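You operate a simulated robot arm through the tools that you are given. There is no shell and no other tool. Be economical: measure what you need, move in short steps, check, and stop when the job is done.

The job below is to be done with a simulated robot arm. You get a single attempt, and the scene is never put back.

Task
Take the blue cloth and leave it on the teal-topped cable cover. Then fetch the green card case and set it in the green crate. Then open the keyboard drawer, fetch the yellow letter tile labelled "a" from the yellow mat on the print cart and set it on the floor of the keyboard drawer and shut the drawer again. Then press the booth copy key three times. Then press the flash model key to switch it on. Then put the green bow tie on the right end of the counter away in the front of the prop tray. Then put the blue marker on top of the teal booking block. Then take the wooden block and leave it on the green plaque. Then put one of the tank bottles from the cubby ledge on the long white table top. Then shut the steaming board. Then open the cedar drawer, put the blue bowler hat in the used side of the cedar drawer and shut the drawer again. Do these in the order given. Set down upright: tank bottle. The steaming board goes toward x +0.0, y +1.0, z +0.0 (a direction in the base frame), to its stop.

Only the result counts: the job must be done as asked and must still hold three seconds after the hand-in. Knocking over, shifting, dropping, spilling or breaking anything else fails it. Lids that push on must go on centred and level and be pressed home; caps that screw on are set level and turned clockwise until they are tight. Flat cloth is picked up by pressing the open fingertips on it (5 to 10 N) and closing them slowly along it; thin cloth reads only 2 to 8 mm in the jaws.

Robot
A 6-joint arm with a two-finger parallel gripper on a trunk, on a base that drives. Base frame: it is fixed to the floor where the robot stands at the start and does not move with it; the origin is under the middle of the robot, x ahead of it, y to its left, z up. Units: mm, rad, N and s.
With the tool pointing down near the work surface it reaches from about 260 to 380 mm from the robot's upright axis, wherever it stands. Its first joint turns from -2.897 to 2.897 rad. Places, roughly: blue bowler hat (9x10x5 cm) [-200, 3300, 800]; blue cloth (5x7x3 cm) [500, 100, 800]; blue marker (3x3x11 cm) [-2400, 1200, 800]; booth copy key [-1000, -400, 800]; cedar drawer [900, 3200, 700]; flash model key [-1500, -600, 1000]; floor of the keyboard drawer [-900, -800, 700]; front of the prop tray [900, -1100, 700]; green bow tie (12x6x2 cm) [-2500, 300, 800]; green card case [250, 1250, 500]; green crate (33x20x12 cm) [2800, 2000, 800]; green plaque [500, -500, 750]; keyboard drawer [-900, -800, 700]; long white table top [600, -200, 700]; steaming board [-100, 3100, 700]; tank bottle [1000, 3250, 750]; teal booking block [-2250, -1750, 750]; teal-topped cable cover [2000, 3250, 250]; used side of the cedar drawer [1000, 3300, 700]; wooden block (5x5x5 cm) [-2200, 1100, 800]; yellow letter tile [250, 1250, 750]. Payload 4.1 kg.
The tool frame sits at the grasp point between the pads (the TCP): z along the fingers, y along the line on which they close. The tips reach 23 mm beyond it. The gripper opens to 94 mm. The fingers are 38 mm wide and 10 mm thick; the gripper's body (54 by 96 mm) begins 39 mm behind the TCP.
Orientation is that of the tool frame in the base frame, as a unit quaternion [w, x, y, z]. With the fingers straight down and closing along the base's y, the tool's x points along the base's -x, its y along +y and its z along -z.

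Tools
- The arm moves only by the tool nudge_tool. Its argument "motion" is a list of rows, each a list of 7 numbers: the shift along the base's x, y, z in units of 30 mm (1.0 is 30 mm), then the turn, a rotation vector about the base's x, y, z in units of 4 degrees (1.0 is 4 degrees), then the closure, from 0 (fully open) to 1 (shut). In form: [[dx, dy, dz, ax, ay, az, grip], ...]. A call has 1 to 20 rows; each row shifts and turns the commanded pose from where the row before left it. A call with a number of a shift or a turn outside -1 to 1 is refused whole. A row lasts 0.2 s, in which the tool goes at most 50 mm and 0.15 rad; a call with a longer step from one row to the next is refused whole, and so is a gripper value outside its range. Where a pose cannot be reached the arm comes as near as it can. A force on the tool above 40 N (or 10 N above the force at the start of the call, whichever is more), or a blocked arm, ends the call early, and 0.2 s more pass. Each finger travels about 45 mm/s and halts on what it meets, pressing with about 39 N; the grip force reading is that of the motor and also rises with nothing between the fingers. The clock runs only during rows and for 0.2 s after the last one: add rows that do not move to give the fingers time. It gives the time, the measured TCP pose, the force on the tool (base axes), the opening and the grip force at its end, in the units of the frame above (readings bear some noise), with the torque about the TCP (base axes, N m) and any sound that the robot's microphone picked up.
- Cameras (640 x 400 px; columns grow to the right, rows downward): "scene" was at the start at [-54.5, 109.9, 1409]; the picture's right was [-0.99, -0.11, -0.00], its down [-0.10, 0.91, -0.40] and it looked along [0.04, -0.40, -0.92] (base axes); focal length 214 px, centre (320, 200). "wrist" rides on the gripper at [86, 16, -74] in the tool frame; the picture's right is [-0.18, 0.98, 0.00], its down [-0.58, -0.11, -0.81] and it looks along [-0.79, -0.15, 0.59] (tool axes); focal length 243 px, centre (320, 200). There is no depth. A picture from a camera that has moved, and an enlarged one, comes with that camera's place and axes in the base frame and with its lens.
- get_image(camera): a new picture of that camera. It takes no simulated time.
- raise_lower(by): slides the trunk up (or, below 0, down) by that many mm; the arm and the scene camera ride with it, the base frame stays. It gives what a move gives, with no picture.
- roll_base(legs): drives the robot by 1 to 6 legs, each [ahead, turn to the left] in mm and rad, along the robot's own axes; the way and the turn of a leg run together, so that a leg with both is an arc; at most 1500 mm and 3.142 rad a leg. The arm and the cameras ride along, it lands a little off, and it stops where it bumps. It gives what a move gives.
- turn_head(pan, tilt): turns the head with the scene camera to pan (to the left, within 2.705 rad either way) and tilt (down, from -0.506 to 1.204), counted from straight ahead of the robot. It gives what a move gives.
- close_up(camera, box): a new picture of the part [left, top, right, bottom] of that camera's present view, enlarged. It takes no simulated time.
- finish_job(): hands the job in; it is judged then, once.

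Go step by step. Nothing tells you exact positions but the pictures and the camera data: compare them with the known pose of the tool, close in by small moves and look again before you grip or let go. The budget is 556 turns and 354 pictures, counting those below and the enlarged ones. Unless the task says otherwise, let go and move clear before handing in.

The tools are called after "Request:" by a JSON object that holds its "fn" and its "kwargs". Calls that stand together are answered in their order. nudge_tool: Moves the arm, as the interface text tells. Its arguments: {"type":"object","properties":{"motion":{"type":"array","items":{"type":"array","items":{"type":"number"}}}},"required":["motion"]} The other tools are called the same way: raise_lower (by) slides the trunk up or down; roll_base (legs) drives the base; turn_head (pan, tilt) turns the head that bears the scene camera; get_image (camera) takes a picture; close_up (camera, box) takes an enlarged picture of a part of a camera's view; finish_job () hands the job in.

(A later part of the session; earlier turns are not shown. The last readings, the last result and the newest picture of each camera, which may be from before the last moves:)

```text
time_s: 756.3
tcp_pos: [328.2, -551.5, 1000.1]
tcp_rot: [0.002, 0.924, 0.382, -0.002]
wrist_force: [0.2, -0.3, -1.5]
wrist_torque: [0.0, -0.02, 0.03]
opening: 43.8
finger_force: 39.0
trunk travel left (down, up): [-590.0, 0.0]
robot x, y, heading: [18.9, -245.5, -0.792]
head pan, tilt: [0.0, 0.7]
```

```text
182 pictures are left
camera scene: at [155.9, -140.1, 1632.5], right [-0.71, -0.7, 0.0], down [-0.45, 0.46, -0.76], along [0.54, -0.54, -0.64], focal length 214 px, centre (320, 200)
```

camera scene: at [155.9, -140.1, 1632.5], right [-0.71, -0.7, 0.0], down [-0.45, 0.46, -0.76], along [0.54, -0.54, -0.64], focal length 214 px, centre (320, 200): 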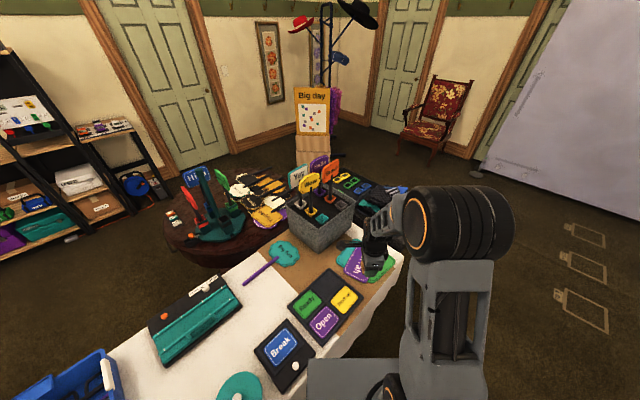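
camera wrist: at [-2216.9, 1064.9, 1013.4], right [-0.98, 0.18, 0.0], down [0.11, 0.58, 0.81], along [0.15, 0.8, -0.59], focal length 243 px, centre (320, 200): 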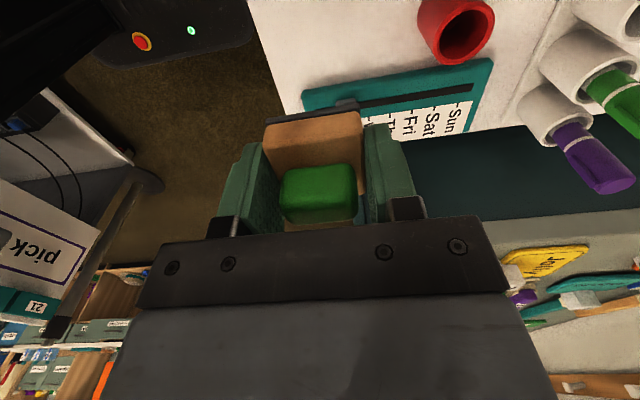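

Request:
{"fn": "close_up", "kwargs": {"camera": "scene", "box": [260, 240, 400, 360]}}

Request:
{"fn": "nudge_tool", "kwargs": {"motion": [[0.7, 0.8, 0, 0, 0, 0, 1], [0.7, 0.8, 0, 0, 0, 0, 1], [0.7, 0.8, 0, 0, 0, 0, 1], [0.7, 0.8, 0, 0, 0, 0, 1], [0.7, 0.8, 0, 0, 0, 0, 1], [0.7, 0.8, -0.5, 0, 0, 0, 1], [0.6, 0.7, -1, 0, 0, 0, 1], [0, 0, -0.5, 0, 0, 0, 1]]}}

Request:
{"fn": "get_image", "kwargs": {"camera": "wrist"}}

Request:
{"fn": "get_image", "kwargs": {"camera": "scene"}}

```text
3.33 times, centred on (330, 300) of scene
camera zoom: at [155.9, -140.1, 1632.5], right [-0.71, -0.7, 0.0], down [-0.45, 0.46, -0.76], along [0.54, -0.54, -0.64], focal length 715 px, centre (287, -133)
```

zoom: 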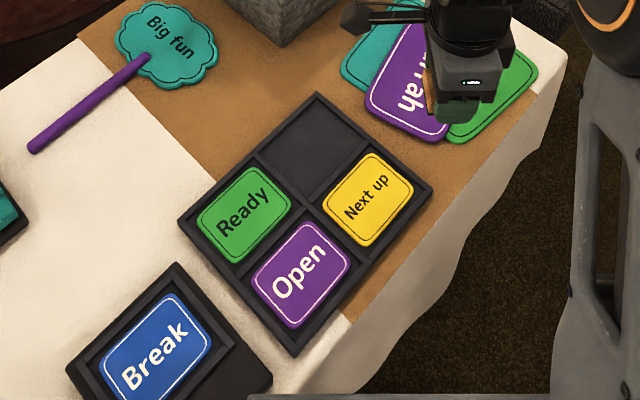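

```text
time_s: 758.1
tcp_pos: [473.9, -386.1, 939.2]
tcp_rot: [0.001, 0.924, 0.383, -0.003]
wrist_force: [1.0, -0.1, -1.3]
wrist_torque: [0.03, -0.02, 0.01]
opening: 43.6
finger_force: 38.9
trunk travel left (down, up): [-590.0, 0.0]
robot x, y, heading: [17.2, -241.3, -0.794]
head pan, tilt: [0.0, 0.7]
```

```text
180 pictures are left
camera wrist: at [546.6, -335.0, 1012.3], right [0.56, -0.83, 0.0], down [-0.48, -0.33, 0.81], along [-0.67, -0.46, -0.59], focal length 243 px, centre (320, 200)
```

wrist: 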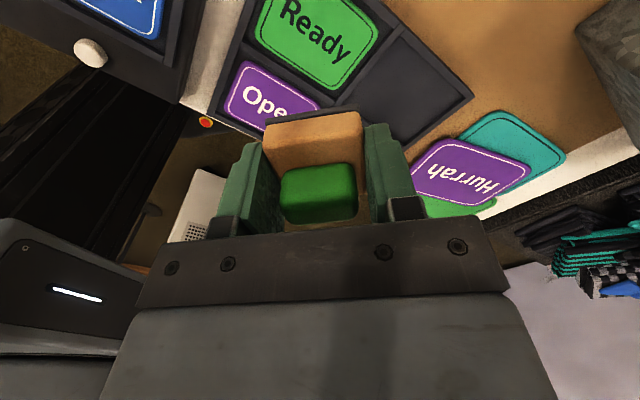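

```text
179 pictures are left
camera scene: at [156.1, -140.0, 1632.5], right [-0.71, -0.7, 0.0], down [-0.45, 0.46, -0.76], along [0.54, -0.54, -0.64], focal length 214 px, centre (320, 200)
```

scene: 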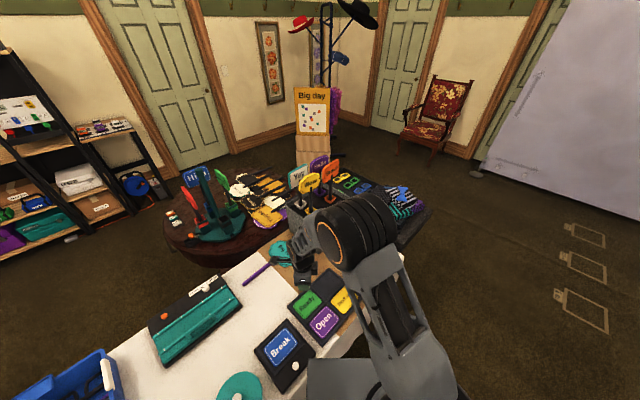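

The Ready plaque centre is ≈(470, -381), z≈765. I lower the block onto it.

Request:
{"fn": "nudge_tool", "kwargs": {"motion": [[-0.1, 0.15, -1, 0, 0, 0, 1], [0, 0, -1, 0, 0, 0, 1], [0, 0, -1, 0, 0, 0, 1], [0, 0, -0.8, 0, 0, 0, 1], [0, 0, 0, 0, 0, 0, 1]]}}

Request:
{"fn": "get_image", "kwargs": {"camera": "wrist"}}

Request:
{"fn": "close_up", "kwargs": {"camera": "scene", "box": [260, 220, 380, 350]}}

```text
time_s: 759.3
tcp_pos: [470.4, -381.1, 825.8]
tcp_rot: [0.001, 0.924, 0.383, -0.003]
wrist_force: [-0.3, -0.5, -1.3]
wrist_torque: [0.03, -0.02, -0.01]
opening: 43.6
finger_force: 38.9
trunk travel left (down, up): [-590.0, 0.0]
robot x, y, heading: [18.8, -242.7, -0.79]
head pan, tilt: [0.0, 0.7]
```

```text
178 pictures are left
camera wrist: at [542.5, -331.9, 898.7], right [0.56, -0.83, 0.0], down [-0.49, -0.33, 0.81], along [-0.67, -0.46, -0.59], focal length 243 px, centre (320, 200)
```

wrist: 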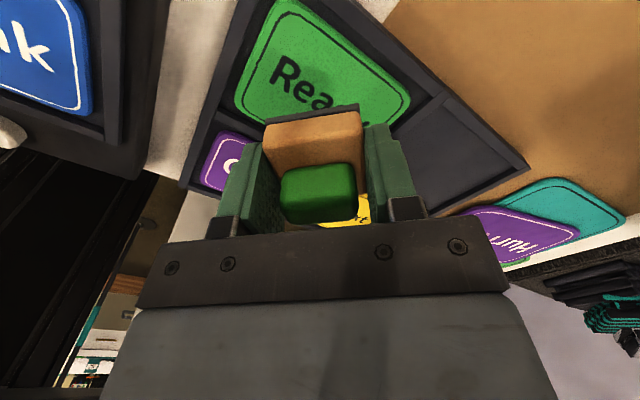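

```text
3.08 times, centred on (320, 285) of scene
camera zoom: at [156.0, -140.0, 1632.5], right [-0.71, -0.7, 0.0], down [-0.45, 0.46, -0.76], along [0.54, -0.54, -0.64], focal length 660 px, centre (320, -62)
```

zoom: 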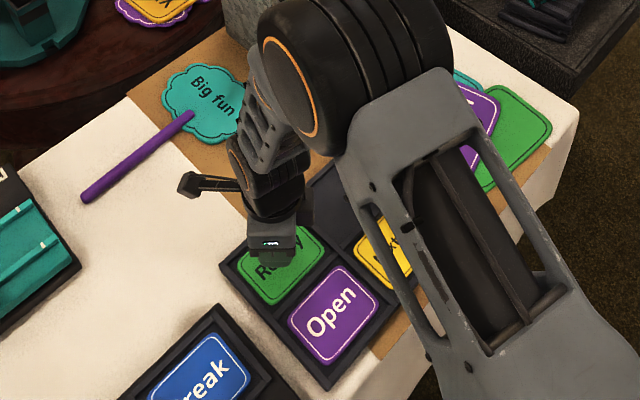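

Request:
{"fn": "nudge_tool", "kwargs": {"motion": [[0, 0, -0.7, 0, 0, 0, 1], [0, 0, -0.2, 0, 0, 0, 1], [0, 0, -0.2, 0, 0, 0, 1], [0, 0, -0.15, 0, 0, 0, 1], [0, 0, -0.15, 0, 0, 0, 1], [0, 0, -0.15, 0, 0, 0, 1], [0, 0, -0.15, 0, 0, 0, 1], [0, 0, -0.15, 0, 0, 0, 1]]}}

```text
time_s: 760.9
tcp_pos: [470.2, -381.4, 779.2]
tcp_rot: [0.003, 0.924, 0.382, -0.001]
wrist_force: [-8.3, 2.3, 28.7]
wrist_torque: [0.1, 0.28, -0.01]
opening: 43.7
finger_force: 38.8
trunk travel left (down, up): [-590.0, 0.0]
robot x, y, heading: [16.5, -240.8, -0.794]
head pan, tilt: [0.0, 0.7]
stopped in row 8: the force on the tool passed its limit at 44 N (the readings are from after the stop); the commanded pose is now the measured one
```

Contact. Release gently and rise.

Request:
{"fn": "nudge_tool", "kwargs": {"motion": [[0, 0, 0.1, 0, 0, 0, 1], [0, 0, 0, 0, 0, 0, 0.5], [0, 0, 0, 0, 0, 0, 0.38], [0, 0, 0, 0, 0, 0, 0.38], [0, 0, 0.4, 0, 0, 0, 0.38], [0, 0, 0.8, 0, 0, 0, 0.38], [0, 0, 1, 0, 0, 0, 0.38], [0, 0, 1, 0, 0, 0, 0.38]]}}

Request:
{"fn": "get_image", "kwargs": {"camera": "wrist"}}

```text
time_s: 762.7
tcp_pos: [469.9, -381.8, 875.8]
tcp_rot: [0.001, 0.924, 0.383, -0.001]
wrist_force: [0.5, -0.2, -0.2]
wrist_torque: [0.01, 0.0, 0.01]
opening: 58.3
finger_force: 0.0
trunk travel left (down, up): [-590.0, 0.0]
robot x, y, heading: [18.1, -239.3, -0.787]
head pan, tilt: [0.0, 0.7]
```

```text
176 pictures are left
camera wrist: at [542.6, -331.0, 949.1], right [0.56, -0.83, 0.0], down [-0.49, -0.33, 0.81], along [-0.67, -0.46, -0.59], focal length 243 px, centre (320, 200)
```

wrist: 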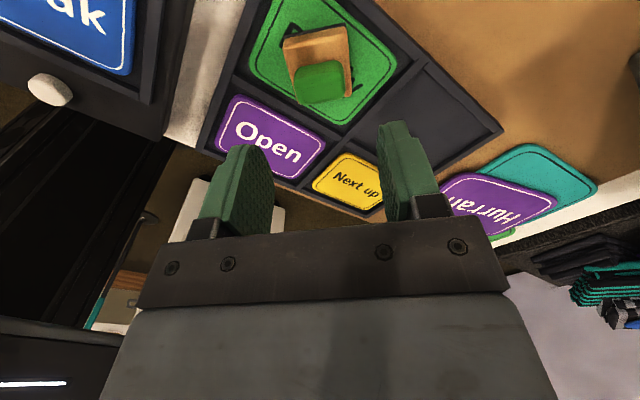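

The block rests on the Ready plaque. Next the tank bottle at the cubby ledge by the north wall; I take the open west route around the cart.

Request:
{"fn": "nudge_tool", "kwargs": {"motion": [[-0.5, 0, 1, 0, 0, 0, 0], [-0.9, 0, 1, 0, 0, 0, 0], [-0.9, -0.5, 1, 0, 0, 0, 0], [0, -1, 1, 0, 0, 0, 0], [0, -1, 0, 0, 0, 0, 0], [0, -1, 0, 0, 0, 0, 0]]}}

Request:
{"fn": "roll_base", "kwargs": {"legs": [[-540, 0], [0, -3.03], [1205, 0], [0, -0.892], [1350, 0], [0, -1.571]]}}

Request:
{"fn": "turn_head", "kwargs": {"pan": 0.8, "tilt": 0.5}}

Request:
{"fn": "get_image", "kwargs": {"camera": "scene"}}

```text
time_s: 764.1
tcp_pos: [401.8, -487.8, 995.1]
tcp_rot: [0.002, 0.924, 0.383, -0.001]
wrist_force: [-0.3, -0.3, 0.1]
wrist_torque: [0.03, 0.02, 0.0]
opening: 94.3
finger_force: 0.0
trunk travel left (down, up): [-590.0, 0.0]
robot x, y, heading: [23.3, -243.2, -0.792]
head pan, tilt: [0.0, 0.7]
```

```text
time_s: 783.7
tcp_pos: [-1365.8, 1443.4, 995.6]
tcp_rot: [0.001, 0.025, 1.0, 0.002]
wrist_force: [0.7, -0.3, 0.2]
wrist_torque: [0.02, 0.01, 0.05]
opening: 94.0
finger_force: 0.1
trunk travel left (down, up): [-590.0, 0.0]
robot x, y, heading: [-1290.8, 999.7, 1.517]
head pan, tilt: [0.0, 0.7]
stopped in leg 5: the robot was blocked; the commanded pose is now the measured one
```

```text
time_s: 784.8
tcp_pos: [-1365.6, 1444.1, 995.0]
tcp_rot: [0.002, 0.025, 1.0, 0.001]
wrist_force: [-0.4, 0.3, -0.3]
wrist_torque: [0.02, -0.03, -0.02]
opening: 93.7
finger_force: 0.0
trunk travel left (down, up): [-590.0, 0.0]
robot x, y, heading: [-1289.7, 996.8, 1.512]
head pan, tilt: [0.799, 0.499]
```

```text
175 pictures are left
camera scene: at [-1523.4, 1015.7, 1650.2], right [0.74, 0.68, 0.0], down [0.32, -0.35, -0.88], along [-0.59, 0.65, -0.48], focal length 214 px, centre (320, 200)
```

scene: 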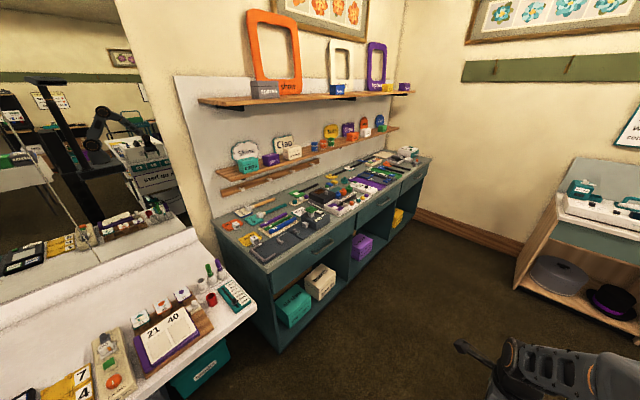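

Blocked again; I look to the right to see what was touched.

Request:
{"fn": "turn_head", "kwargs": {"pan": -0.7, "tilt": 0.8}}

Request:
{"fn": "get_image", "kwargs": {"camera": "scene"}}

```text
time_s: 786.4
tcp_pos: [-1364.6, 1443.4, 996.4]
tcp_rot: [0.002, 0.024, 1.0, 0.001]
wrist_force: [-0.1, -0.1, 0.0]
wrist_torque: [0.0, -0.01, -0.02]
opening: 94.0
finger_force: 0.2
trunk travel left (down, up): [-590.0, 0.0]
robot x, y, heading: [-1291.1, 993.5, 1.516]
head pan, tilt: [-0.7, 0.799]
```

```text
174 pictures are left
camera scene: at [-1406.5, 1007.3, 1624.3], right [0.73, -0.69, 0.0], down [-0.49, -0.52, -0.7], along [0.48, 0.51, -0.72], focal length 214 px, centre (320, 200)
```

scene: 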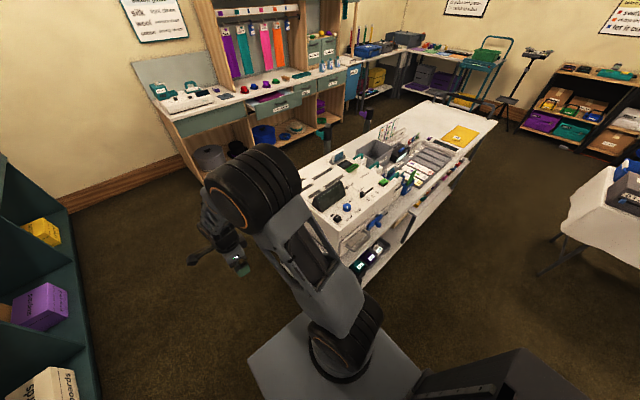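

The cart's west end is at x≈-1070. I back off, shift further west, and go north.

Request:
{"fn": "roll_base", "kwargs": {"legs": [[-150, 0], [0, 0.6], [330, 0], [0, -0.545], [1150, 0], [0, -1.571]]}}

Request:
{"fn": "turn_head", "kwargs": {"pan": 0.6, "tilt": 0.5}}

Request:
{"fn": "get_image", "kwargs": {"camera": "scene"}}

Request:
{"fn": "turn_head", "kwargs": {"pan": -0.4, "tilt": 0.6}}

Request:
{"fn": "get_image", "kwargs": {"camera": "scene"}}

```text
time_s: 802.1
tcp_pos: [-1025.1, 2377.4, 995.6]
tcp_rot: [0.002, 0.714, 0.7, 0.0]
wrist_force: [-0.5, 0.2, -0.2]
wrist_torque: [-0.04, 0.0, 0.01]
opening: 93.7
finger_force: 0.1
trunk travel left (down, up): [-590.0, 0.0]
robot x, y, heading: [-1471.8, 2293.2, -0.03]
head pan, tilt: [-0.7, 0.799]
```

```text
time_s: 803.6
tcp_pos: [-1024.9, 2379.8, 995.7]
tcp_rot: [0.002, 0.715, 0.699, 0.0]
wrist_force: [-0.9, 0.5, 0.9]
wrist_torque: [-0.01, 0.03, -0.01]
opening: 94.1
finger_force: 0.0
trunk travel left (down, up): [-590.0, 0.0]
robot x, y, heading: [-1468.8, 2292.3, -0.025]
head pan, tilt: [0.6, 0.499]
```

```text
173 pictures are left
camera scene: at [-1449.8, 2511.3, 1650.2], right [0.54, -0.84, 0.0], down [-0.4, -0.26, -0.88], along [0.74, 0.47, -0.48], focal length 214 px, centre (320, 200)
```

scene: 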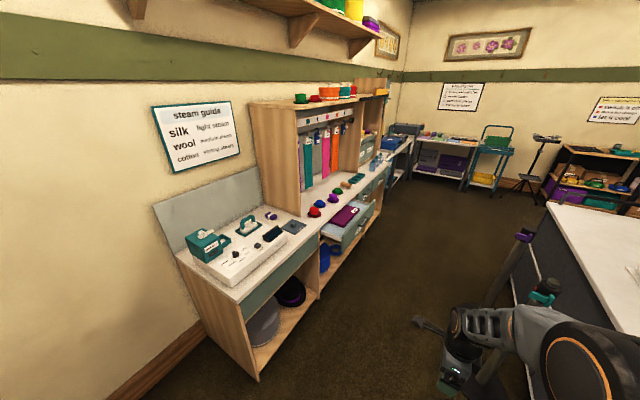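

```text
time_s: 804.8
tcp_pos: [-1024.9, 2379.0, 995.7]
tcp_rot: [0.003, 0.714, 0.7, 0.0]
wrist_force: [0.1, -1.0, 0.1]
wrist_torque: [-0.01, -0.01, 0.04]
opening: 93.5
finger_force: 0.1
trunk travel left (down, up): [-590.0, 0.0]
robot x, y, heading: [-1472.4, 2291.0, -0.024]
head pan, tilt: [-0.4, 0.6]
```

```text
172 pictures are left
camera scene: at [-1445.9, 2425.5, 1641.2], right [-0.41, -0.91, 0.0], down [-0.51, 0.23, -0.83], along [0.75, -0.34, -0.56], focal length 214 px, centre (320, 200)
```

scene: 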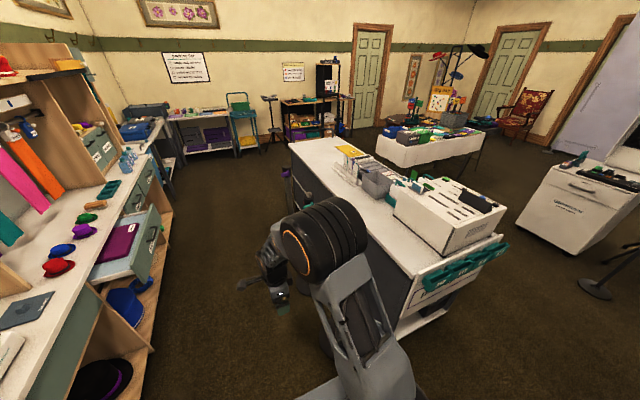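

The pull-out steaming board (purple cloth on it) and hats are along the wardrobe counter. I drive east along it to the bottles.

Request:
{"fn": "roll_base", "kwargs": {"legs": [[0, 0.04], [1250, 0], [1180, 0], [0, 1.55]]}}

Request:
{"fn": "turn_head", "kwargs": {"pan": 0.0, "tilt": 0.6}}

Request:
{"fn": "get_image", "kwargs": {"camera": "scene"}}

```text
time_s: 809.1
tcp_pos: [-311.6, 2415.8, 1002.0]
tcp_rot: [0.014, 0.692, 0.721, 0.014]
wrist_force: [-1.0, 2.7, -0.1]
wrist_torque: [-0.15, -0.09, -0.01]
opening: 94.0
finger_force: 0.0
trunk travel left (down, up): [-590.0, 0.0]
robot x, y, heading: [-719.4, 2303.1, -0.007]
head pan, tilt: [-0.4, 0.6]
stopped in leg 2: the robot was blocked; the commanded pose is now the measured one
```

```text
time_s: 810.0
tcp_pos: [-299.0, 2392.7, 999.7]
tcp_rot: [0.002, 0.694, 0.719, 0.018]
wrist_force: [-0.3, -1.3, 0.6]
wrist_torque: [-0.02, 0.0, 0.04]
opening: 93.9
finger_force: 0.1
trunk travel left (down, up): [-590.0, 0.0]
robot x, y, heading: [-715.7, 2306.1, -0.003]
head pan, tilt: [0.0, 0.6]
```

```text
171 pictures are left
camera scene: at [-690.3, 2500.8, 1640.3], right [-0.01, -1.0, 0.02], down [-0.56, -0.01, -0.83], along [0.83, -0.02, -0.56], focal length 214 px, centre (320, 200)
```

scene: 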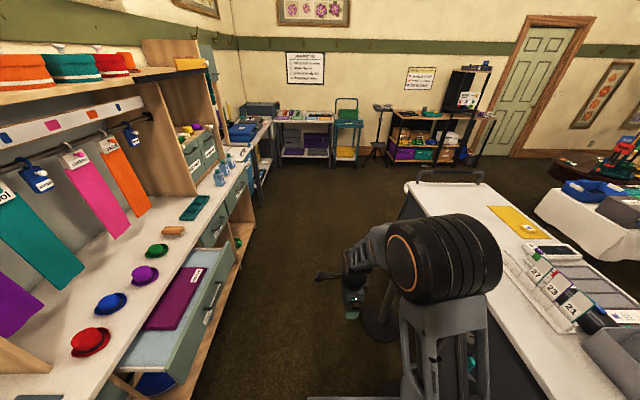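

Request:
{"fn": "turn_head", "kwargs": {"pan": -0.5, "tilt": 0.8}}

Request:
{"fn": "get_image", "kwargs": {"camera": "scene"}}

Request:
{"fn": "get_image", "kwargs": {"camera": "wrist"}}

```text
time_s: 811.0
tcp_pos: [-296.0, 2382.6, 999.1]
tcp_rot: [-0.001, 0.698, 0.716, 0.019]
wrist_force: [1.5, -0.6, 0.5]
wrist_torque: [0.0, 0.04, 0.02]
opening: 94.0
finger_force: 0.1
trunk travel left (down, up): [-590.0, 0.0]
robot x, y, heading: [-714.9, 2305.1, -0.015]
head pan, tilt: [-0.499, 0.799]
```

```text
170 pictures are left
camera scene: at [-703.9, 2448.8, 1624.3], right [-0.49, -0.87, 0.01], down [-0.62, 0.35, -0.7], along [0.61, -0.35, -0.71], focal length 214 px, centre (320, 200)
```

scene: 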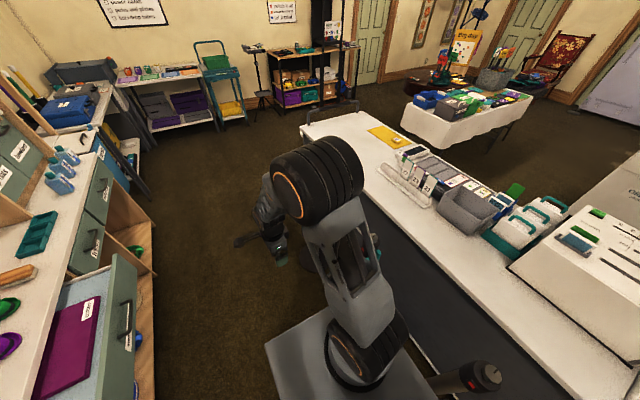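

```text
169 pictures are left
camera wrist: at [-284.3, 2468.0, 1074.9], right [0.99, -0.16, 0.02], down [-0.11, -0.61, 0.79], along [-0.11, -0.78, -0.62], focal length 243 px, centre (320, 200)
```

wrist: 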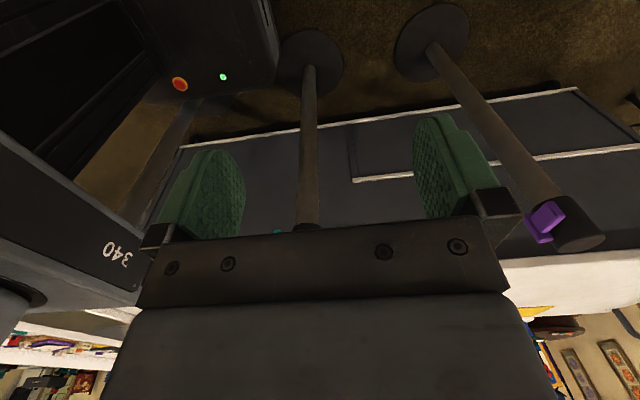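

Three posts stand along the cart's north side at y≈2040 (x≈-855, -382, 106); I was too close. I back off straight, then shift north before continuing.

Request:
{"fn": "roll_base", "kwargs": {"legs": [[-500, 0]]}}

Request:
{"fn": "get_image", "kwargs": {"camera": "scene"}}

```text
time_s: 812.8
tcp_pos: [-453.3, 2328.2, 949.9]
tcp_rot: [-0.038, 0.715, 0.698, 0.005]
wrist_force: [1.8, 2.6, -1.1]
wrist_torque: [-0.18, 0.03, -0.01]
opening: 93.9
finger_force: 0.0
trunk travel left (down, up): [-590.0, 0.0]
robot x, y, heading: [-945.4, 2302.9, 0.021]
head pan, tilt: [-0.499, 0.799]
stopped in leg 1: the robot was blocked; the commanded pose is now the measured one
```

```text
168 pictures are left
camera scene: at [-897.9, 2447.9, 1624.3], right [-0.46, -0.89, 0.02], down [-0.65, 0.32, -0.68], along [0.6, -0.33, -0.73], focal length 214 px, centre (320, 200)
```

scene: 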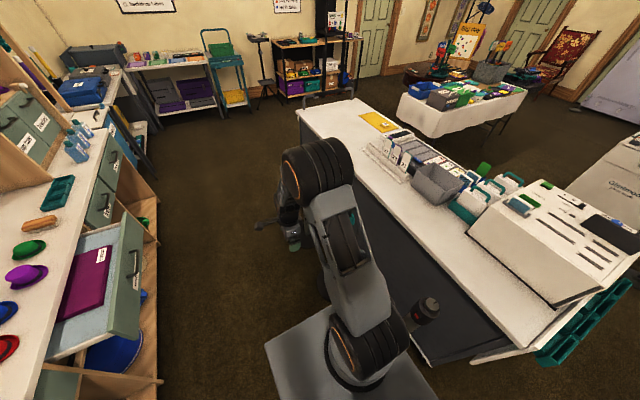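

The post sits beside my base; I wiggle north: left turn, short forward, right turn, then reverse out away from it.

Request:
{"fn": "roll_base", "kwargs": {"legs": [[0, 0.22]]}}

Request:
{"fn": "roll_base", "kwargs": {"legs": [[110, 0]]}}

Request:
{"fn": "roll_base", "kwargs": {"legs": [[0, -0.5]]}}

Request:
{"fn": "get_image", "kwargs": {"camera": "scene"}}

```text
time_s: 814.0
tcp_pos: [-506.0, 2420.5, 973.9]
tcp_rot: [-0.027, 0.634, 0.773, 0.019]
wrist_force: [-0.7, 0.2, -0.4]
wrist_torque: [0.02, -0.04, 0.03]
opening: 94.0
finger_force: 0.0
trunk travel left (down, up): [-590.0, 0.0]
robot x, y, heading: [-939.9, 2305.9, 0.25]
head pan, tilt: [-0.499, 0.799]
```

```text
time_s: 815.1
tcp_pos: [-399.1, 2447.2, 971.9]
tcp_rot: [-0.027, 0.634, 0.773, 0.018]
wrist_force: [1.1, 0.2, -0.6]
wrist_torque: [-0.02, 0.04, 0.02]
opening: 93.9
finger_force: 0.0
trunk travel left (down, up): [-590.0, 0.0]
robot x, y, heading: [-839.8, 2326.0, 0.253]
head pan, tilt: [-0.499, 0.799]
```

```text
time_s: 817.0
tcp_pos: [-398.0, 2219.4, 972.7]
tcp_rot: [-0.022, 0.808, 0.588, 0.025]
wrist_force: [0.9, -0.1, 0.7]
wrist_torque: [0.0, -0.03, 0.02]
opening: 93.9
finger_force: 0.1
trunk travel left (down, up): [-590.0, 0.0]
robot x, y, heading: [-839.2, 2331.3, -0.26]
head pan, tilt: [-0.499, 0.799]
```

```text
167 pictures are left
camera scene: at [-795.3, 2454.6, 1624.3], right [-0.69, -0.72, 0.0], down [-0.52, 0.49, -0.7], along [0.5, -0.48, -0.72], focal length 214 px, centre (320, 200)
```

scene: 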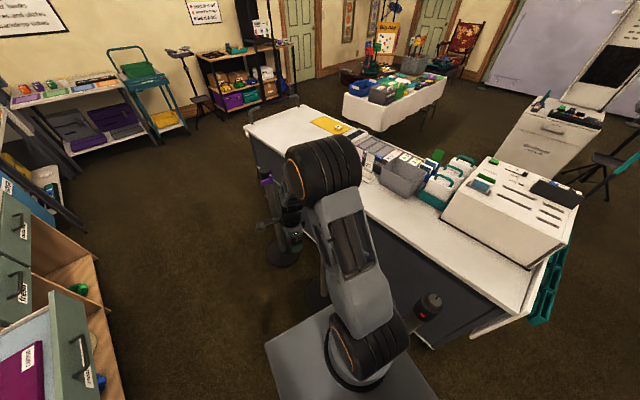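

Post 1 is still standing at (-878, 2031). Reverse out now.

Request:
{"fn": "roll_base", "kwargs": {"legs": [[-620, 0], [0, 0.25]]}}

Request:
{"fn": "roll_base", "kwargs": {"legs": [[1200, 0], [1200, 0], [0, 1.58]]}}

Request:
{"fn": "turn_head", "kwargs": {"pan": 0.0, "tilt": 0.6}}

Request:
{"fn": "get_image", "kwargs": {"camera": "scene"}}

```text
time_s: 821.3
tcp_pos: [-978.0, 2493.7, 972.7]
tcp_rot: [-0.025, 0.724, 0.689, 0.022]
wrist_force: [0.2, -0.4, -0.3]
wrist_torque: [0.02, -0.02, 0.03]
opening: 94.2
finger_force: 0.0
trunk travel left (down, up): [-590.0, 0.0]
robot x, y, heading: [-1432.5, 2487.0, 0.004]
head pan, tilt: [-0.499, 0.799]
```

```text
time_s: 837.0
tcp_pos: [971.4, 2937.0, 972.2]
tcp_rot: [-0.034, 0.025, 0.999, -0.003]
wrist_force: [0.7, -0.8, -0.3]
wrist_torque: [-0.02, -0.01, -0.01]
opening: 94.2
finger_force: 0.1
trunk travel left (down, up): [-590.0, 0.0]
robot x, y, heading: [976.2, 2479.2, 1.57]
head pan, tilt: [-0.499, 0.799]
```

```text
time_s: 837.9
tcp_pos: [971.5, 2937.1, 973.3]
tcp_rot: [-0.033, 0.025, 0.999, -0.003]
wrist_force: [0.3, -0.2, -0.1]
wrist_torque: [-0.04, -0.01, 0.01]
opening: 94.1
finger_force: 0.2
trunk travel left (down, up): [-590.0, 0.0]
robot x, y, heading: [975.5, 2481.2, 1.572]
head pan, tilt: [0.0, 0.6]
```

```text
166 pictures are left
camera scene: at [810.1, 2512.7, 1641.1], right [1.0, 0.0, 0.0], down [0.0, -0.57, -0.82], along [0.0, 0.82, -0.57], focal length 214 px, centre (320, 200)
```

scene: 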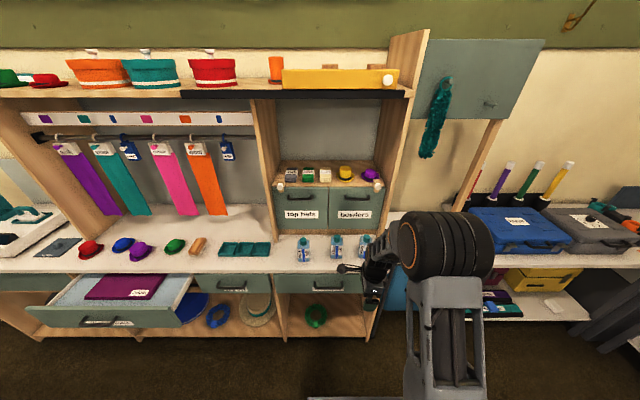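

Request:
{"fn": "close_up", "kwargs": {"camera": "scene", "box": [180, 160, 400, 340]}}

Request:
{"fn": "close_up", "kwargs": {"camera": "scene", "box": [0, 220, 220, 360]}}

```text
2.22 times, centred on (290, 250) of scene
camera zoom: at [810.1, 2512.7, 1641.1], right [1.0, 0.0, 0.0], down [0.0, -0.57, -0.82], along [0.0, 0.82, -0.57], focal length 477 px, centre (387, 89)
```

zoom: 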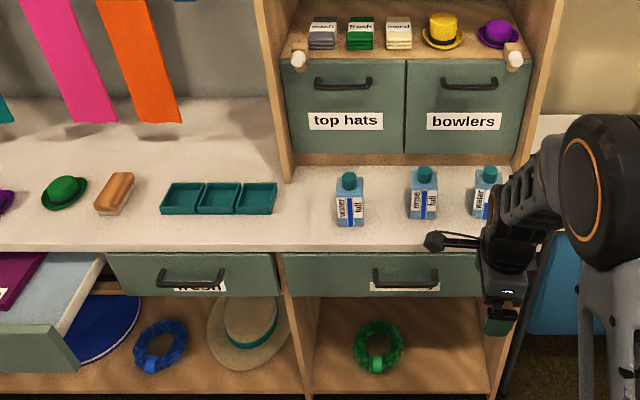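

```text
2.86 times, centred on (110, 290) of scene
camera zoom: at [810.1, 2512.7, 1641.1], right [1.0, 0.0, 0.0], down [0.0, -0.57, -0.82], along [0.0, 0.82, -0.57], focal length 613 px, centre (920, -57)
```

zoom: 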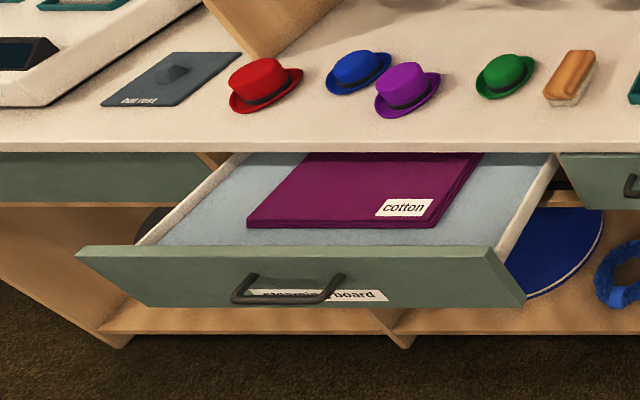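

Request:
{"fn": "close_up", "kwargs": {"camera": "scene", "box": [285, 225, 385, 275]}}

Request:
{"fn": "get_image", "kwargs": {"camera": "wrist"}}

```text
6.40 times, centred on (335, 250) of scene
camera zoom: at [810.1, 2512.7, 1641.1], right [1.0, 0.0, 0.0], down [0.0, -0.57, -0.82], along [0.0, 0.82, -0.57], focal length 1373 px, centre (224, -120)
```

zoom: 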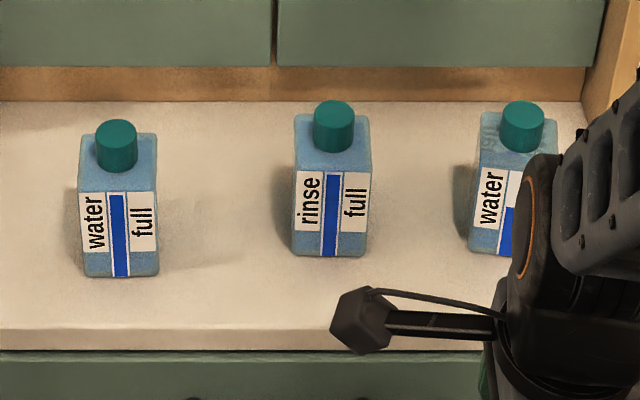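

```text
162 pictures are left
camera wrist: at [891.3, 2958.3, 1051.9], right [0.23, 0.97, -0.02], down [0.63, -0.14, 0.77], along [0.74, -0.19, -0.64], focal length 243 px, centre (320, 200)
```

wrist: 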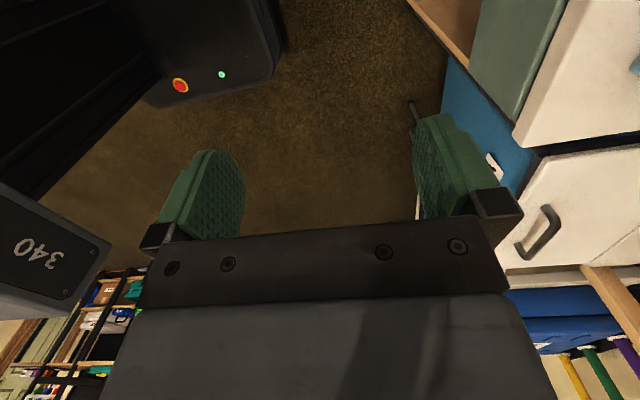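

I'll take the left "water full" bottle near (724, 3225). I restore the tool to neutral and reposition in front of it.

Request:
{"fn": "nudge_tool", "kwargs": {"motion": [[0, 0, 0, 0.06, -0.95, 0, 0], [0, 0, 0, 0, 0, 1, 0], [0, 0, 0, 0, 0, 1, 0], [0, 0, 0, 0, 0, 1, 0], [0, 0, 0, 0, 0, 1, 0], [0, 0, 0, 0, 0, 1, 0], [0, 0, 0, 0, 0, 1, 0], [0, 0, 0, 0, 0, 1, 0], [0, 0, 0, 0, 0, 1, 0], [0, 0, 0, 0, 0, 1, 0], [0, 0, 0, 0, 0, 1, 0], [0, 0, 0, 0, 0, 1, 0], [0, 0, 0, 0, 0, 1, 0], [0, 0, 0, 0, 0, 1, 0], [0, 0, 0, 0, 0, 1, 0], [0, 0, 0, 0, 0, 1, 0], [0, 0, 0, 0, 0, 1, 0], [0, 0, 0, 0, 0, 1, 0], [0, 0, 0, 0, 0, 1, 0], [0, 0, 0, 0, 0, 1, 0]]}}

Request:
{"fn": "nudge_tool", "kwargs": {"motion": [[0, 0, 0, 0, 0, 1, 0], [0, 0, 0, 0, 0, 1, 0], [0, 0, 0, 0, 0, 1, 0], [0, -0.3, 0.5, 0, 0, 0.8, 0]]}}

Request:
{"fn": "roll_base", "kwargs": {"legs": [[0, 0.735], [345, 0], [0, -0.735]]}}

Request:
{"fn": "get_image", "kwargs": {"camera": "wrist"}}

Request:
{"fn": "get_image", "kwargs": {"camera": "scene"}}

```text
time_s: 842.1
tcp_pos: [972.7, 2936.4, 972.6]
tcp_rot: [-0.001, -0.596, 0.803, 0.0]
wrist_force: [-0.1, -0.7, 0.0]
wrist_torque: [0.01, -0.03, -0.01]
opening: 94.0
finger_force: 0.0
trunk travel left (down, up): [-590.0, 0.0]
robot x, y, heading: [974.1, 2479.6, 1.574]
head pan, tilt: [0.0, 0.6]
```

```text
time_s: 843.1
tcp_pos: [972.4, 2927.2, 989.2]
tcp_rot: [0.0, -0.697, 0.717, 0.0]
wrist_force: [-0.3, 0.4, -0.3]
wrist_torque: [-0.01, 0.01, 0.01]
opening: 93.9
finger_force: 0.0
trunk travel left (down, up): [-590.0, 0.0]
robot x, y, heading: [974.2, 2481.8, 1.574]
head pan, tilt: [0.0, 0.6]
```

```text
time_s: 849.2
tcp_pos: [732.9, 3183.6, 989.7]
tcp_rot: [-0.001, -0.701, 0.713, 0.001]
wrist_force: [0.4, -0.4, 0.3]
wrist_torque: [0.02, -0.01, 0.01]
opening: 93.8
finger_force: 0.1
trunk travel left (down, up): [-590.0, 0.0]
robot x, y, heading: [745.4, 2740.4, 1.58]
head pan, tilt: [0.0, 0.6]
```

```text
161 pictures are left
camera wrist: at [715.1, 3097.4, 1063.0], right [-0.98, 0.2, 0.0], down [0.12, 0.58, 0.81], along [0.16, 0.79, -0.59], focal length 243 px, centre (320, 200)
```

wrist: 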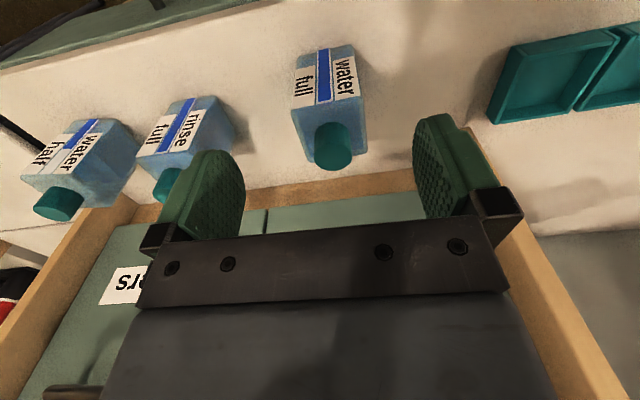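

```text
160 pictures are left
camera scene: at [575.1, 2766.5, 1641.2], right [1.0, 0.01, 0.0], down [0.01, -0.56, -0.83], along [-0.01, 0.82, -0.56], focal length 214 px, centre (320, 200)
```

scene: 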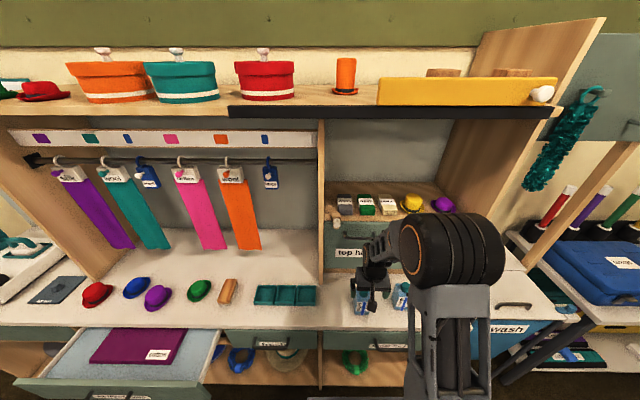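

Cap top is at about (731, 3229, 926). I'll grip the bottle by its cap. Move over it and check.

Request:
{"fn": "nudge_tool", "kwargs": {"motion": [[0, 0.8, 0, 0, 0, 0, 0], [-0.05, 0.7, -0.3, 0, 0, 0, 0], [0, 0, -0.4, 0, 0, 0, 0], [0, 0, 0, 0, 0, 0, 0]]}}

Request:
{"fn": "get_image", "kwargs": {"camera": "wrist"}}

Request:
{"fn": "close_up", "kwargs": {"camera": "scene", "box": [310, 210, 450, 330]}}

```text
time_s: 850.2
tcp_pos: [730.6, 3227.5, 968.0]
tcp_rot: [0.0, -0.701, 0.713, 0.0]
wrist_force: [-0.3, -0.3, -0.2]
wrist_torque: [0.03, -0.03, 0.02]
opening: 94.1
finger_force: 0.1
trunk travel left (down, up): [-590.0, 0.0]
robot x, y, heading: [742.5, 2733.3, 1.582]
head pan, tilt: [0.0, 0.6]
```

```text
159 pictures are left
camera wrist: at [713.0, 3142.1, 1041.2], right [-0.98, 0.2, 0.0], down [0.12, 0.58, 0.81], along [0.16, 0.79, -0.59], focal length 243 px, centre (320, 200)
```

wrist: 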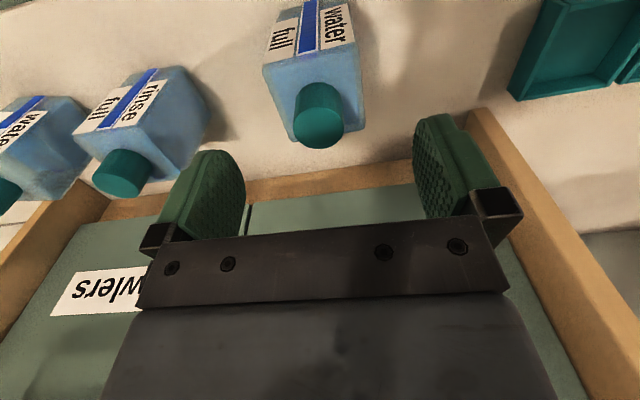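

```text
3.33 times, centred on (380, 270) of scene
camera zoom: at [574.9, 2766.4, 1641.2], right [1.0, 0.01, 0.0], down [0.01, -0.56, -0.83], along [-0.01, 0.83, -0.56], focal length 715 px, centre (120, -33)
```

zoom: 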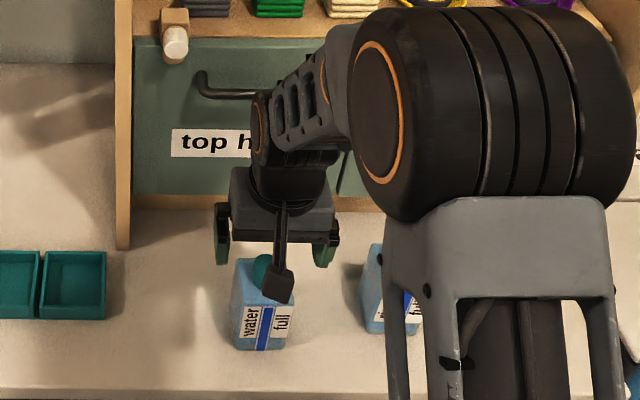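

Request:
{"fn": "nudge_tool", "kwargs": {"motion": [[0.04, 0.33, -0.6, 0, 0, 0, 0], [0, 0, -0.8, 0, 0, 0, 0], [0, 0, -0.7, 0, 0, 0, 0], [0, 0, 0, 0, 0, 0, 0]]}}

Request:
{"fn": "get_image", "kwargs": {"camera": "wrist"}}

```text
time_s: 851.2
tcp_pos: [733.7, 3239.9, 903.6]
tcp_rot: [-0.001, -0.701, 0.713, -0.001]
wrist_force: [0.2, 0.0, 0.3]
wrist_torque: [0.01, 0.01, 0.02]
opening: 94.0
finger_force: 0.0
trunk travel left (down, up): [-590.0, 0.0]
robot x, y, heading: [742.0, 2740.0, 1.583]
head pan, tilt: [0.0, 0.6]
```

```text
157 pictures are left
camera wrist: at [715.6, 3153.4, 977.0], right [-0.98, 0.2, 0.0], down [0.12, 0.58, 0.81], along [0.16, 0.79, -0.59], focal length 243 px, centre (320, 200)
```

wrist: 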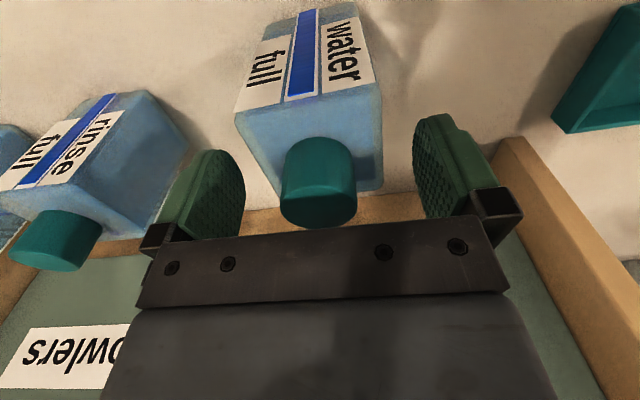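

Request:
{"fn": "nudge_tool", "kwargs": {"motion": [[0, 0, 0.33, 0, 0, 0, 0.1], [0, 0, 0, 0, 0, 0, 0.3], [0, 0, 0, 0, 0, 0, 0.45], [0, 0, 0, 0, 0, 0, 0.6], [0, 0, 0, 0, 0, 0, 0.8], [0, 0, 0, 0, 0, 0, 1]]}}

Request:
{"fn": "nudge_tool", "kwargs": {"motion": [[0, 0, 0.3, 0, 0, 0, 1], [0, 0, 0.7, 0, 0, 0, 1], [0, 0, 0, 0, 0, 0, 1]]}}

Request:
{"fn": "get_image", "kwargs": {"camera": "wrist"}}

Request:
{"fn": "close_up", "kwargs": {"camera": "scene", "box": [310, 210, 450, 330]}}

```text
time_s: 852.6
tcp_pos: [732.8, 3238.5, 914.9]
tcp_rot: [-0.001, -0.701, 0.714, 0.0]
wrist_force: [-0.8, -0.1, 1.0]
wrist_torque: [-0.11, -0.06, -0.06]
opening: 57.6
finger_force: 38.6
trunk travel left (down, up): [-590.0, 0.0]
robot x, y, heading: [740.3, 2739.8, 1.586]
head pan, tilt: [0.0, 0.6]
```

```text
time_s: 853.4
tcp_pos: [734.4, 3236.9, 945.6]
tcp_rot: [-0.001, -0.7, 0.714, -0.001]
wrist_force: [-0.6, -0.6, -1.9]
wrist_torque: [0.01, 0.01, -0.02]
opening: 57.4
finger_force: 39.4
trunk travel left (down, up): [-590.0, 0.0]
robot x, y, heading: [742.3, 2738.3, 1.581]
head pan, tilt: [0.0, 0.6]
```

```text
156 pictures are left
camera wrist: at [716.2, 3152.4, 1018.5], right [-0.98, 0.2, 0.0], down [0.12, 0.58, 0.81], along [0.16, 0.79, -0.59], focal length 243 px, centre (320, 200)
```

wrist: 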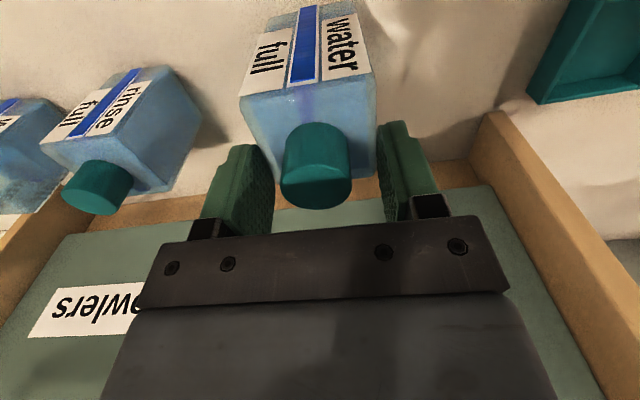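

```text
3.33 times, centred on (380, 270) of scene
camera zoom: at [574.9, 2766.6, 1641.1], right [1.0, 0.01, 0.0], down [0.01, -0.56, -0.82], along [-0.01, 0.82, -0.57], focal length 715 px, centre (120, -33)
```

zoom: 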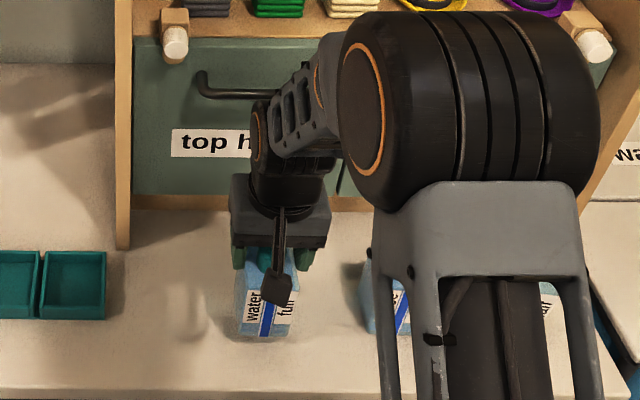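

It's gripped by the shoulder, shallowly. I set it back and regrip lower for a secure hold.

Request:
{"fn": "nudge_tool", "kwargs": {"motion": [[0, 0, -0.5, 0, 0, 0, 1], [0, 0, -0.52, 0, 0, 0, 1], [0, 0, 0, 0, 0, 0, 1], [0, 0, 0, 0, 0, 0, 0.3], [0, 0, 0, 0, 0, 0, 0.15], [0, 0, 0, 0, 0, 0, 0.1], [0, 0, -0.4, 0, 0, 0, 0.1], [0, 0, -0.35, 0, 0, 0, 0.1], [0, 0, 0, 0, 0, 0, 0.1]]}}

Request:
{"fn": "get_image", "kwargs": {"camera": "wrist"}}

```text
time_s: 855.4
tcp_pos: [733.7, 3238.1, 892.9]
tcp_rot: [-0.001, -0.701, 0.713, -0.001]
wrist_force: [1.2, -0.7, -0.4]
wrist_torque: [-0.01, 0.0, -0.02]
opening: 84.6
finger_force: 0.1
trunk travel left (down, up): [-590.0, 0.0]
robot x, y, heading: [743.7, 2738.4, 1.582]
head pan, tilt: [0.0, 0.6]
```

```text
154 pictures are left
camera wrist: at [715.7, 3152.3, 965.2], right [-0.98, 0.2, 0.0], down [0.12, 0.58, 0.81], along [0.16, 0.79, -0.59], focal length 243 px, centre (320, 200)
```

wrist: 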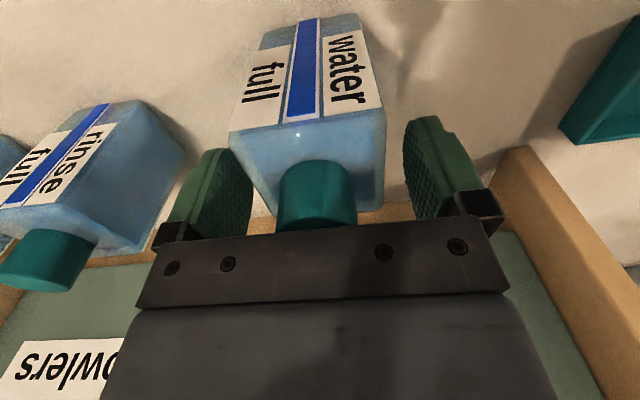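

Request:
{"fn": "nudge_tool", "kwargs": {"motion": [[0, 0, 0, 0, 0, 0, 0.25], [0, 0, 0, 0, 0, 0, 0.4], [0, 0, 0, 0, 0, 0, 0.6], [0, 0, 0, 0, 0, 0, 1], [0, 0, 0, 0, 0, 0, 1]]}}

Request:
{"fn": "nudge_tool", "kwargs": {"motion": [[0, 0, 0.3, 0, 0, 0, 1], [0, 0, 0.8, 0, 0, 0, 1], [0, -0.5, 1, 0, 0, 0, 1], [0, -1, 1, 0, 0, 0, 1], [0, -1, 0.5, 0, 0, 0, 1]]}}

Request:
{"fn": "get_image", "kwargs": {"camera": "wrist"}}

```text
time_s: 856.6
tcp_pos: [733.1, 3236.5, 891.0]
tcp_rot: [0.0, -0.701, 0.713, 0.0]
wrist_force: [-0.1, 0.2, -0.3]
wrist_torque: [0.05, -0.02, 0.02]
opening: 58.0
finger_force: 38.9
trunk travel left (down, up): [-590.0, 0.0]
robot x, y, heading: [739.7, 2740.3, 1.587]
head pan, tilt: [0.0, 0.6]
```

```text
time_s: 857.8
tcp_pos: [732.6, 3163.4, 1002.7]
tcp_rot: [0.0, -0.701, 0.713, 0.0]
wrist_force: [0.0, -0.2, -1.7]
wrist_torque: [0.03, -0.02, 0.0]
opening: 57.6
finger_force: 39.0
trunk travel left (down, up): [-590.0, 0.0]
robot x, y, heading: [742.9, 2737.7, 1.58]
head pan, tilt: [0.0, 0.6]
```

```text
153 pictures are left
camera wrist: at [714.7, 3077.0, 1077.3], right [-0.98, 0.2, 0.0], down [0.12, 0.58, 0.81], along [0.16, 0.79, -0.59], focal length 243 px, centre (320, 200)
```

wrist: 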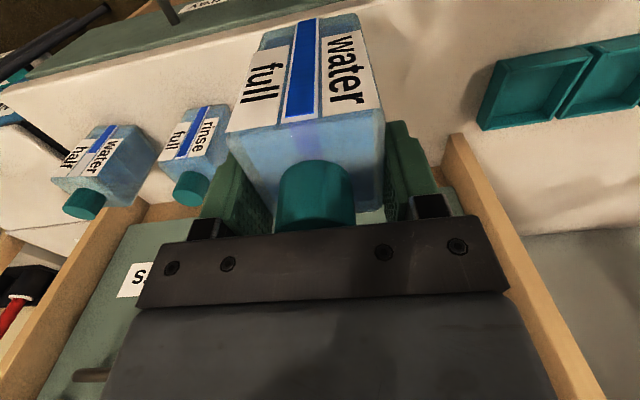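

Bottle is firmly held upright. I now travel back via the east side and the aisle to the long white table.

Request:
{"fn": "nudge_tool", "kwargs": {"motion": [[0, -0.5, 0.3, 0, 0, 0, 1]]}}

Request:
{"fn": "roll_base", "kwargs": {"legs": [[-250, 0], [0, -1.93], [868, 0], [0, -1.105], [695, 0], [0, -0.711]]}}

Request:
{"fn": "roll_base", "kwargs": {"legs": [[785, 0], [0, -0.976]]}}

```text
time_s: 858.2
tcp_pos: [732.9, 3146.9, 1011.3]
tcp_rot: [-0.001, -0.701, 0.713, -0.001]
wrist_force: [-0.8, -0.7, -2.6]
wrist_torque: [0.01, -0.02, 0.03]
opening: 57.2
finger_force: 38.8
trunk travel left (down, up): [-590.0, 0.0]
robot x, y, heading: [748.3, 2739.5, 1.588]
head pan, tilt: [0.0, 0.6]
```

```text
time_s: 876.9
tcp_pos: [1477.5, 1176.0, 1011.2]
tcp_rot: [0.0, 0.879, 0.476, 0.002]
wrist_force: [-0.3, 1.1, -1.6]
wrist_torque: [-0.03, 0.0, -0.02]
opening: 57.6
finger_force: 39.5
trunk travel left (down, up): [-590.0, 0.0]
robot x, y, heading: [1689.0, 1529.6, -2.116]
head pan, tilt: [0.0, 0.6]
```

```text
time_s: 883.6
tcp_pos: [875.3, 832.5, 1010.0]
tcp_rot: [0.001, 1.0, 0.017, 0.001]
wrist_force: [-0.1, 0.5, -2.9]
wrist_torque: [0.01, 0.03, -0.04]
opening: 57.9
finger_force: 39.2
trunk travel left (down, up): [-590.0, 0.0]
robot x, y, heading: [1288.1, 865.6, -3.08]
head pan, tilt: [0.0, 0.6]
```

Request:
{"fn": "roll_base", "kwargs": {"legs": [[0, -0.045], [1150, 0], [0, 0.16], [380, 0], [0, 0.25], [250, 0]]}}

Request:
{"fn": "roll_base", "kwargs": {"legs": [[0, 1.74], [780, 0], [0, 0.97]]}}

Request:
{"fn": "turn_head", "kwargs": {"pan": -0.1, "tilt": 0.8}}

Request:
{"fn": "get_image", "kwargs": {"camera": "scene"}}

```text
time_s: 894.9
tcp_pos: [-852.7, 464.1, 1009.3]
tcp_rot: [0.0, 0.977, 0.212, 0.001]
wrist_force: [0.0, -0.9, -2.3]
wrist_torque: [-0.05, 0.02, 0.01]
opening: 57.9
finger_force: 39.1
trunk travel left (down, up): [-590.0, 0.0]
robot x, y, heading: [-487.0, 650.7, -2.684]
head pan, tilt: [0.0, 0.6]
```

```text
time_s: 905.8
tcp_pos: [397.9, 85.9, 1011.0]
tcp_rot: [-0.001, -0.023, 1.0, 0.0]
wrist_force: [1.2, 0.2, -1.7]
wrist_torque: [0.0, 0.0, 0.02]
opening: 57.5
finger_force: 38.5
trunk travel left (down, up): [-590.0, 0.0]
robot x, y, heading: [-14.9, 50.9, 0.077]
head pan, tilt: [0.0, 0.6]
```

```text
time_s: 906.5
tcp_pos: [397.2, 86.4, 1010.8]
tcp_rot: [0.0, -0.022, 1.0, 0.0]
wrist_force: [-0.5, 0.0, -3.3]
wrist_torque: [-0.04, -0.02, 0.07]
opening: 57.7
finger_force: 38.9
trunk travel left (down, up): [-590.0, 0.0]
robot x, y, heading: [-10.6, 48.4, 0.077]
head pan, tilt: [-0.099, 0.799]
```

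```text
152 pictures are left
camera scene: at [-3.8, 211.9, 1624.3], right [-0.02, -1.0, 0.0], down [-0.72, 0.02, -0.7], along [0.7, -0.02, -0.72], focal length 214 px, centre (320, 200)
```

scene: 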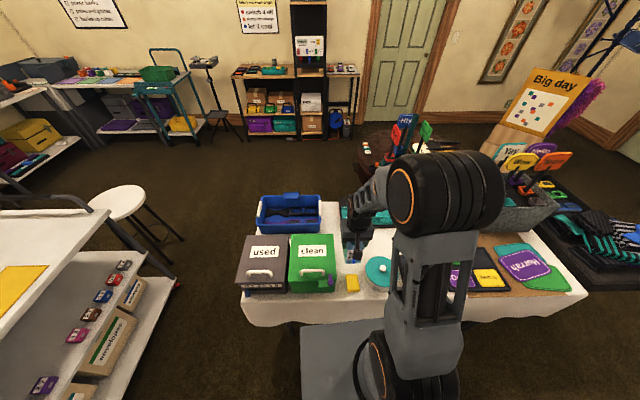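

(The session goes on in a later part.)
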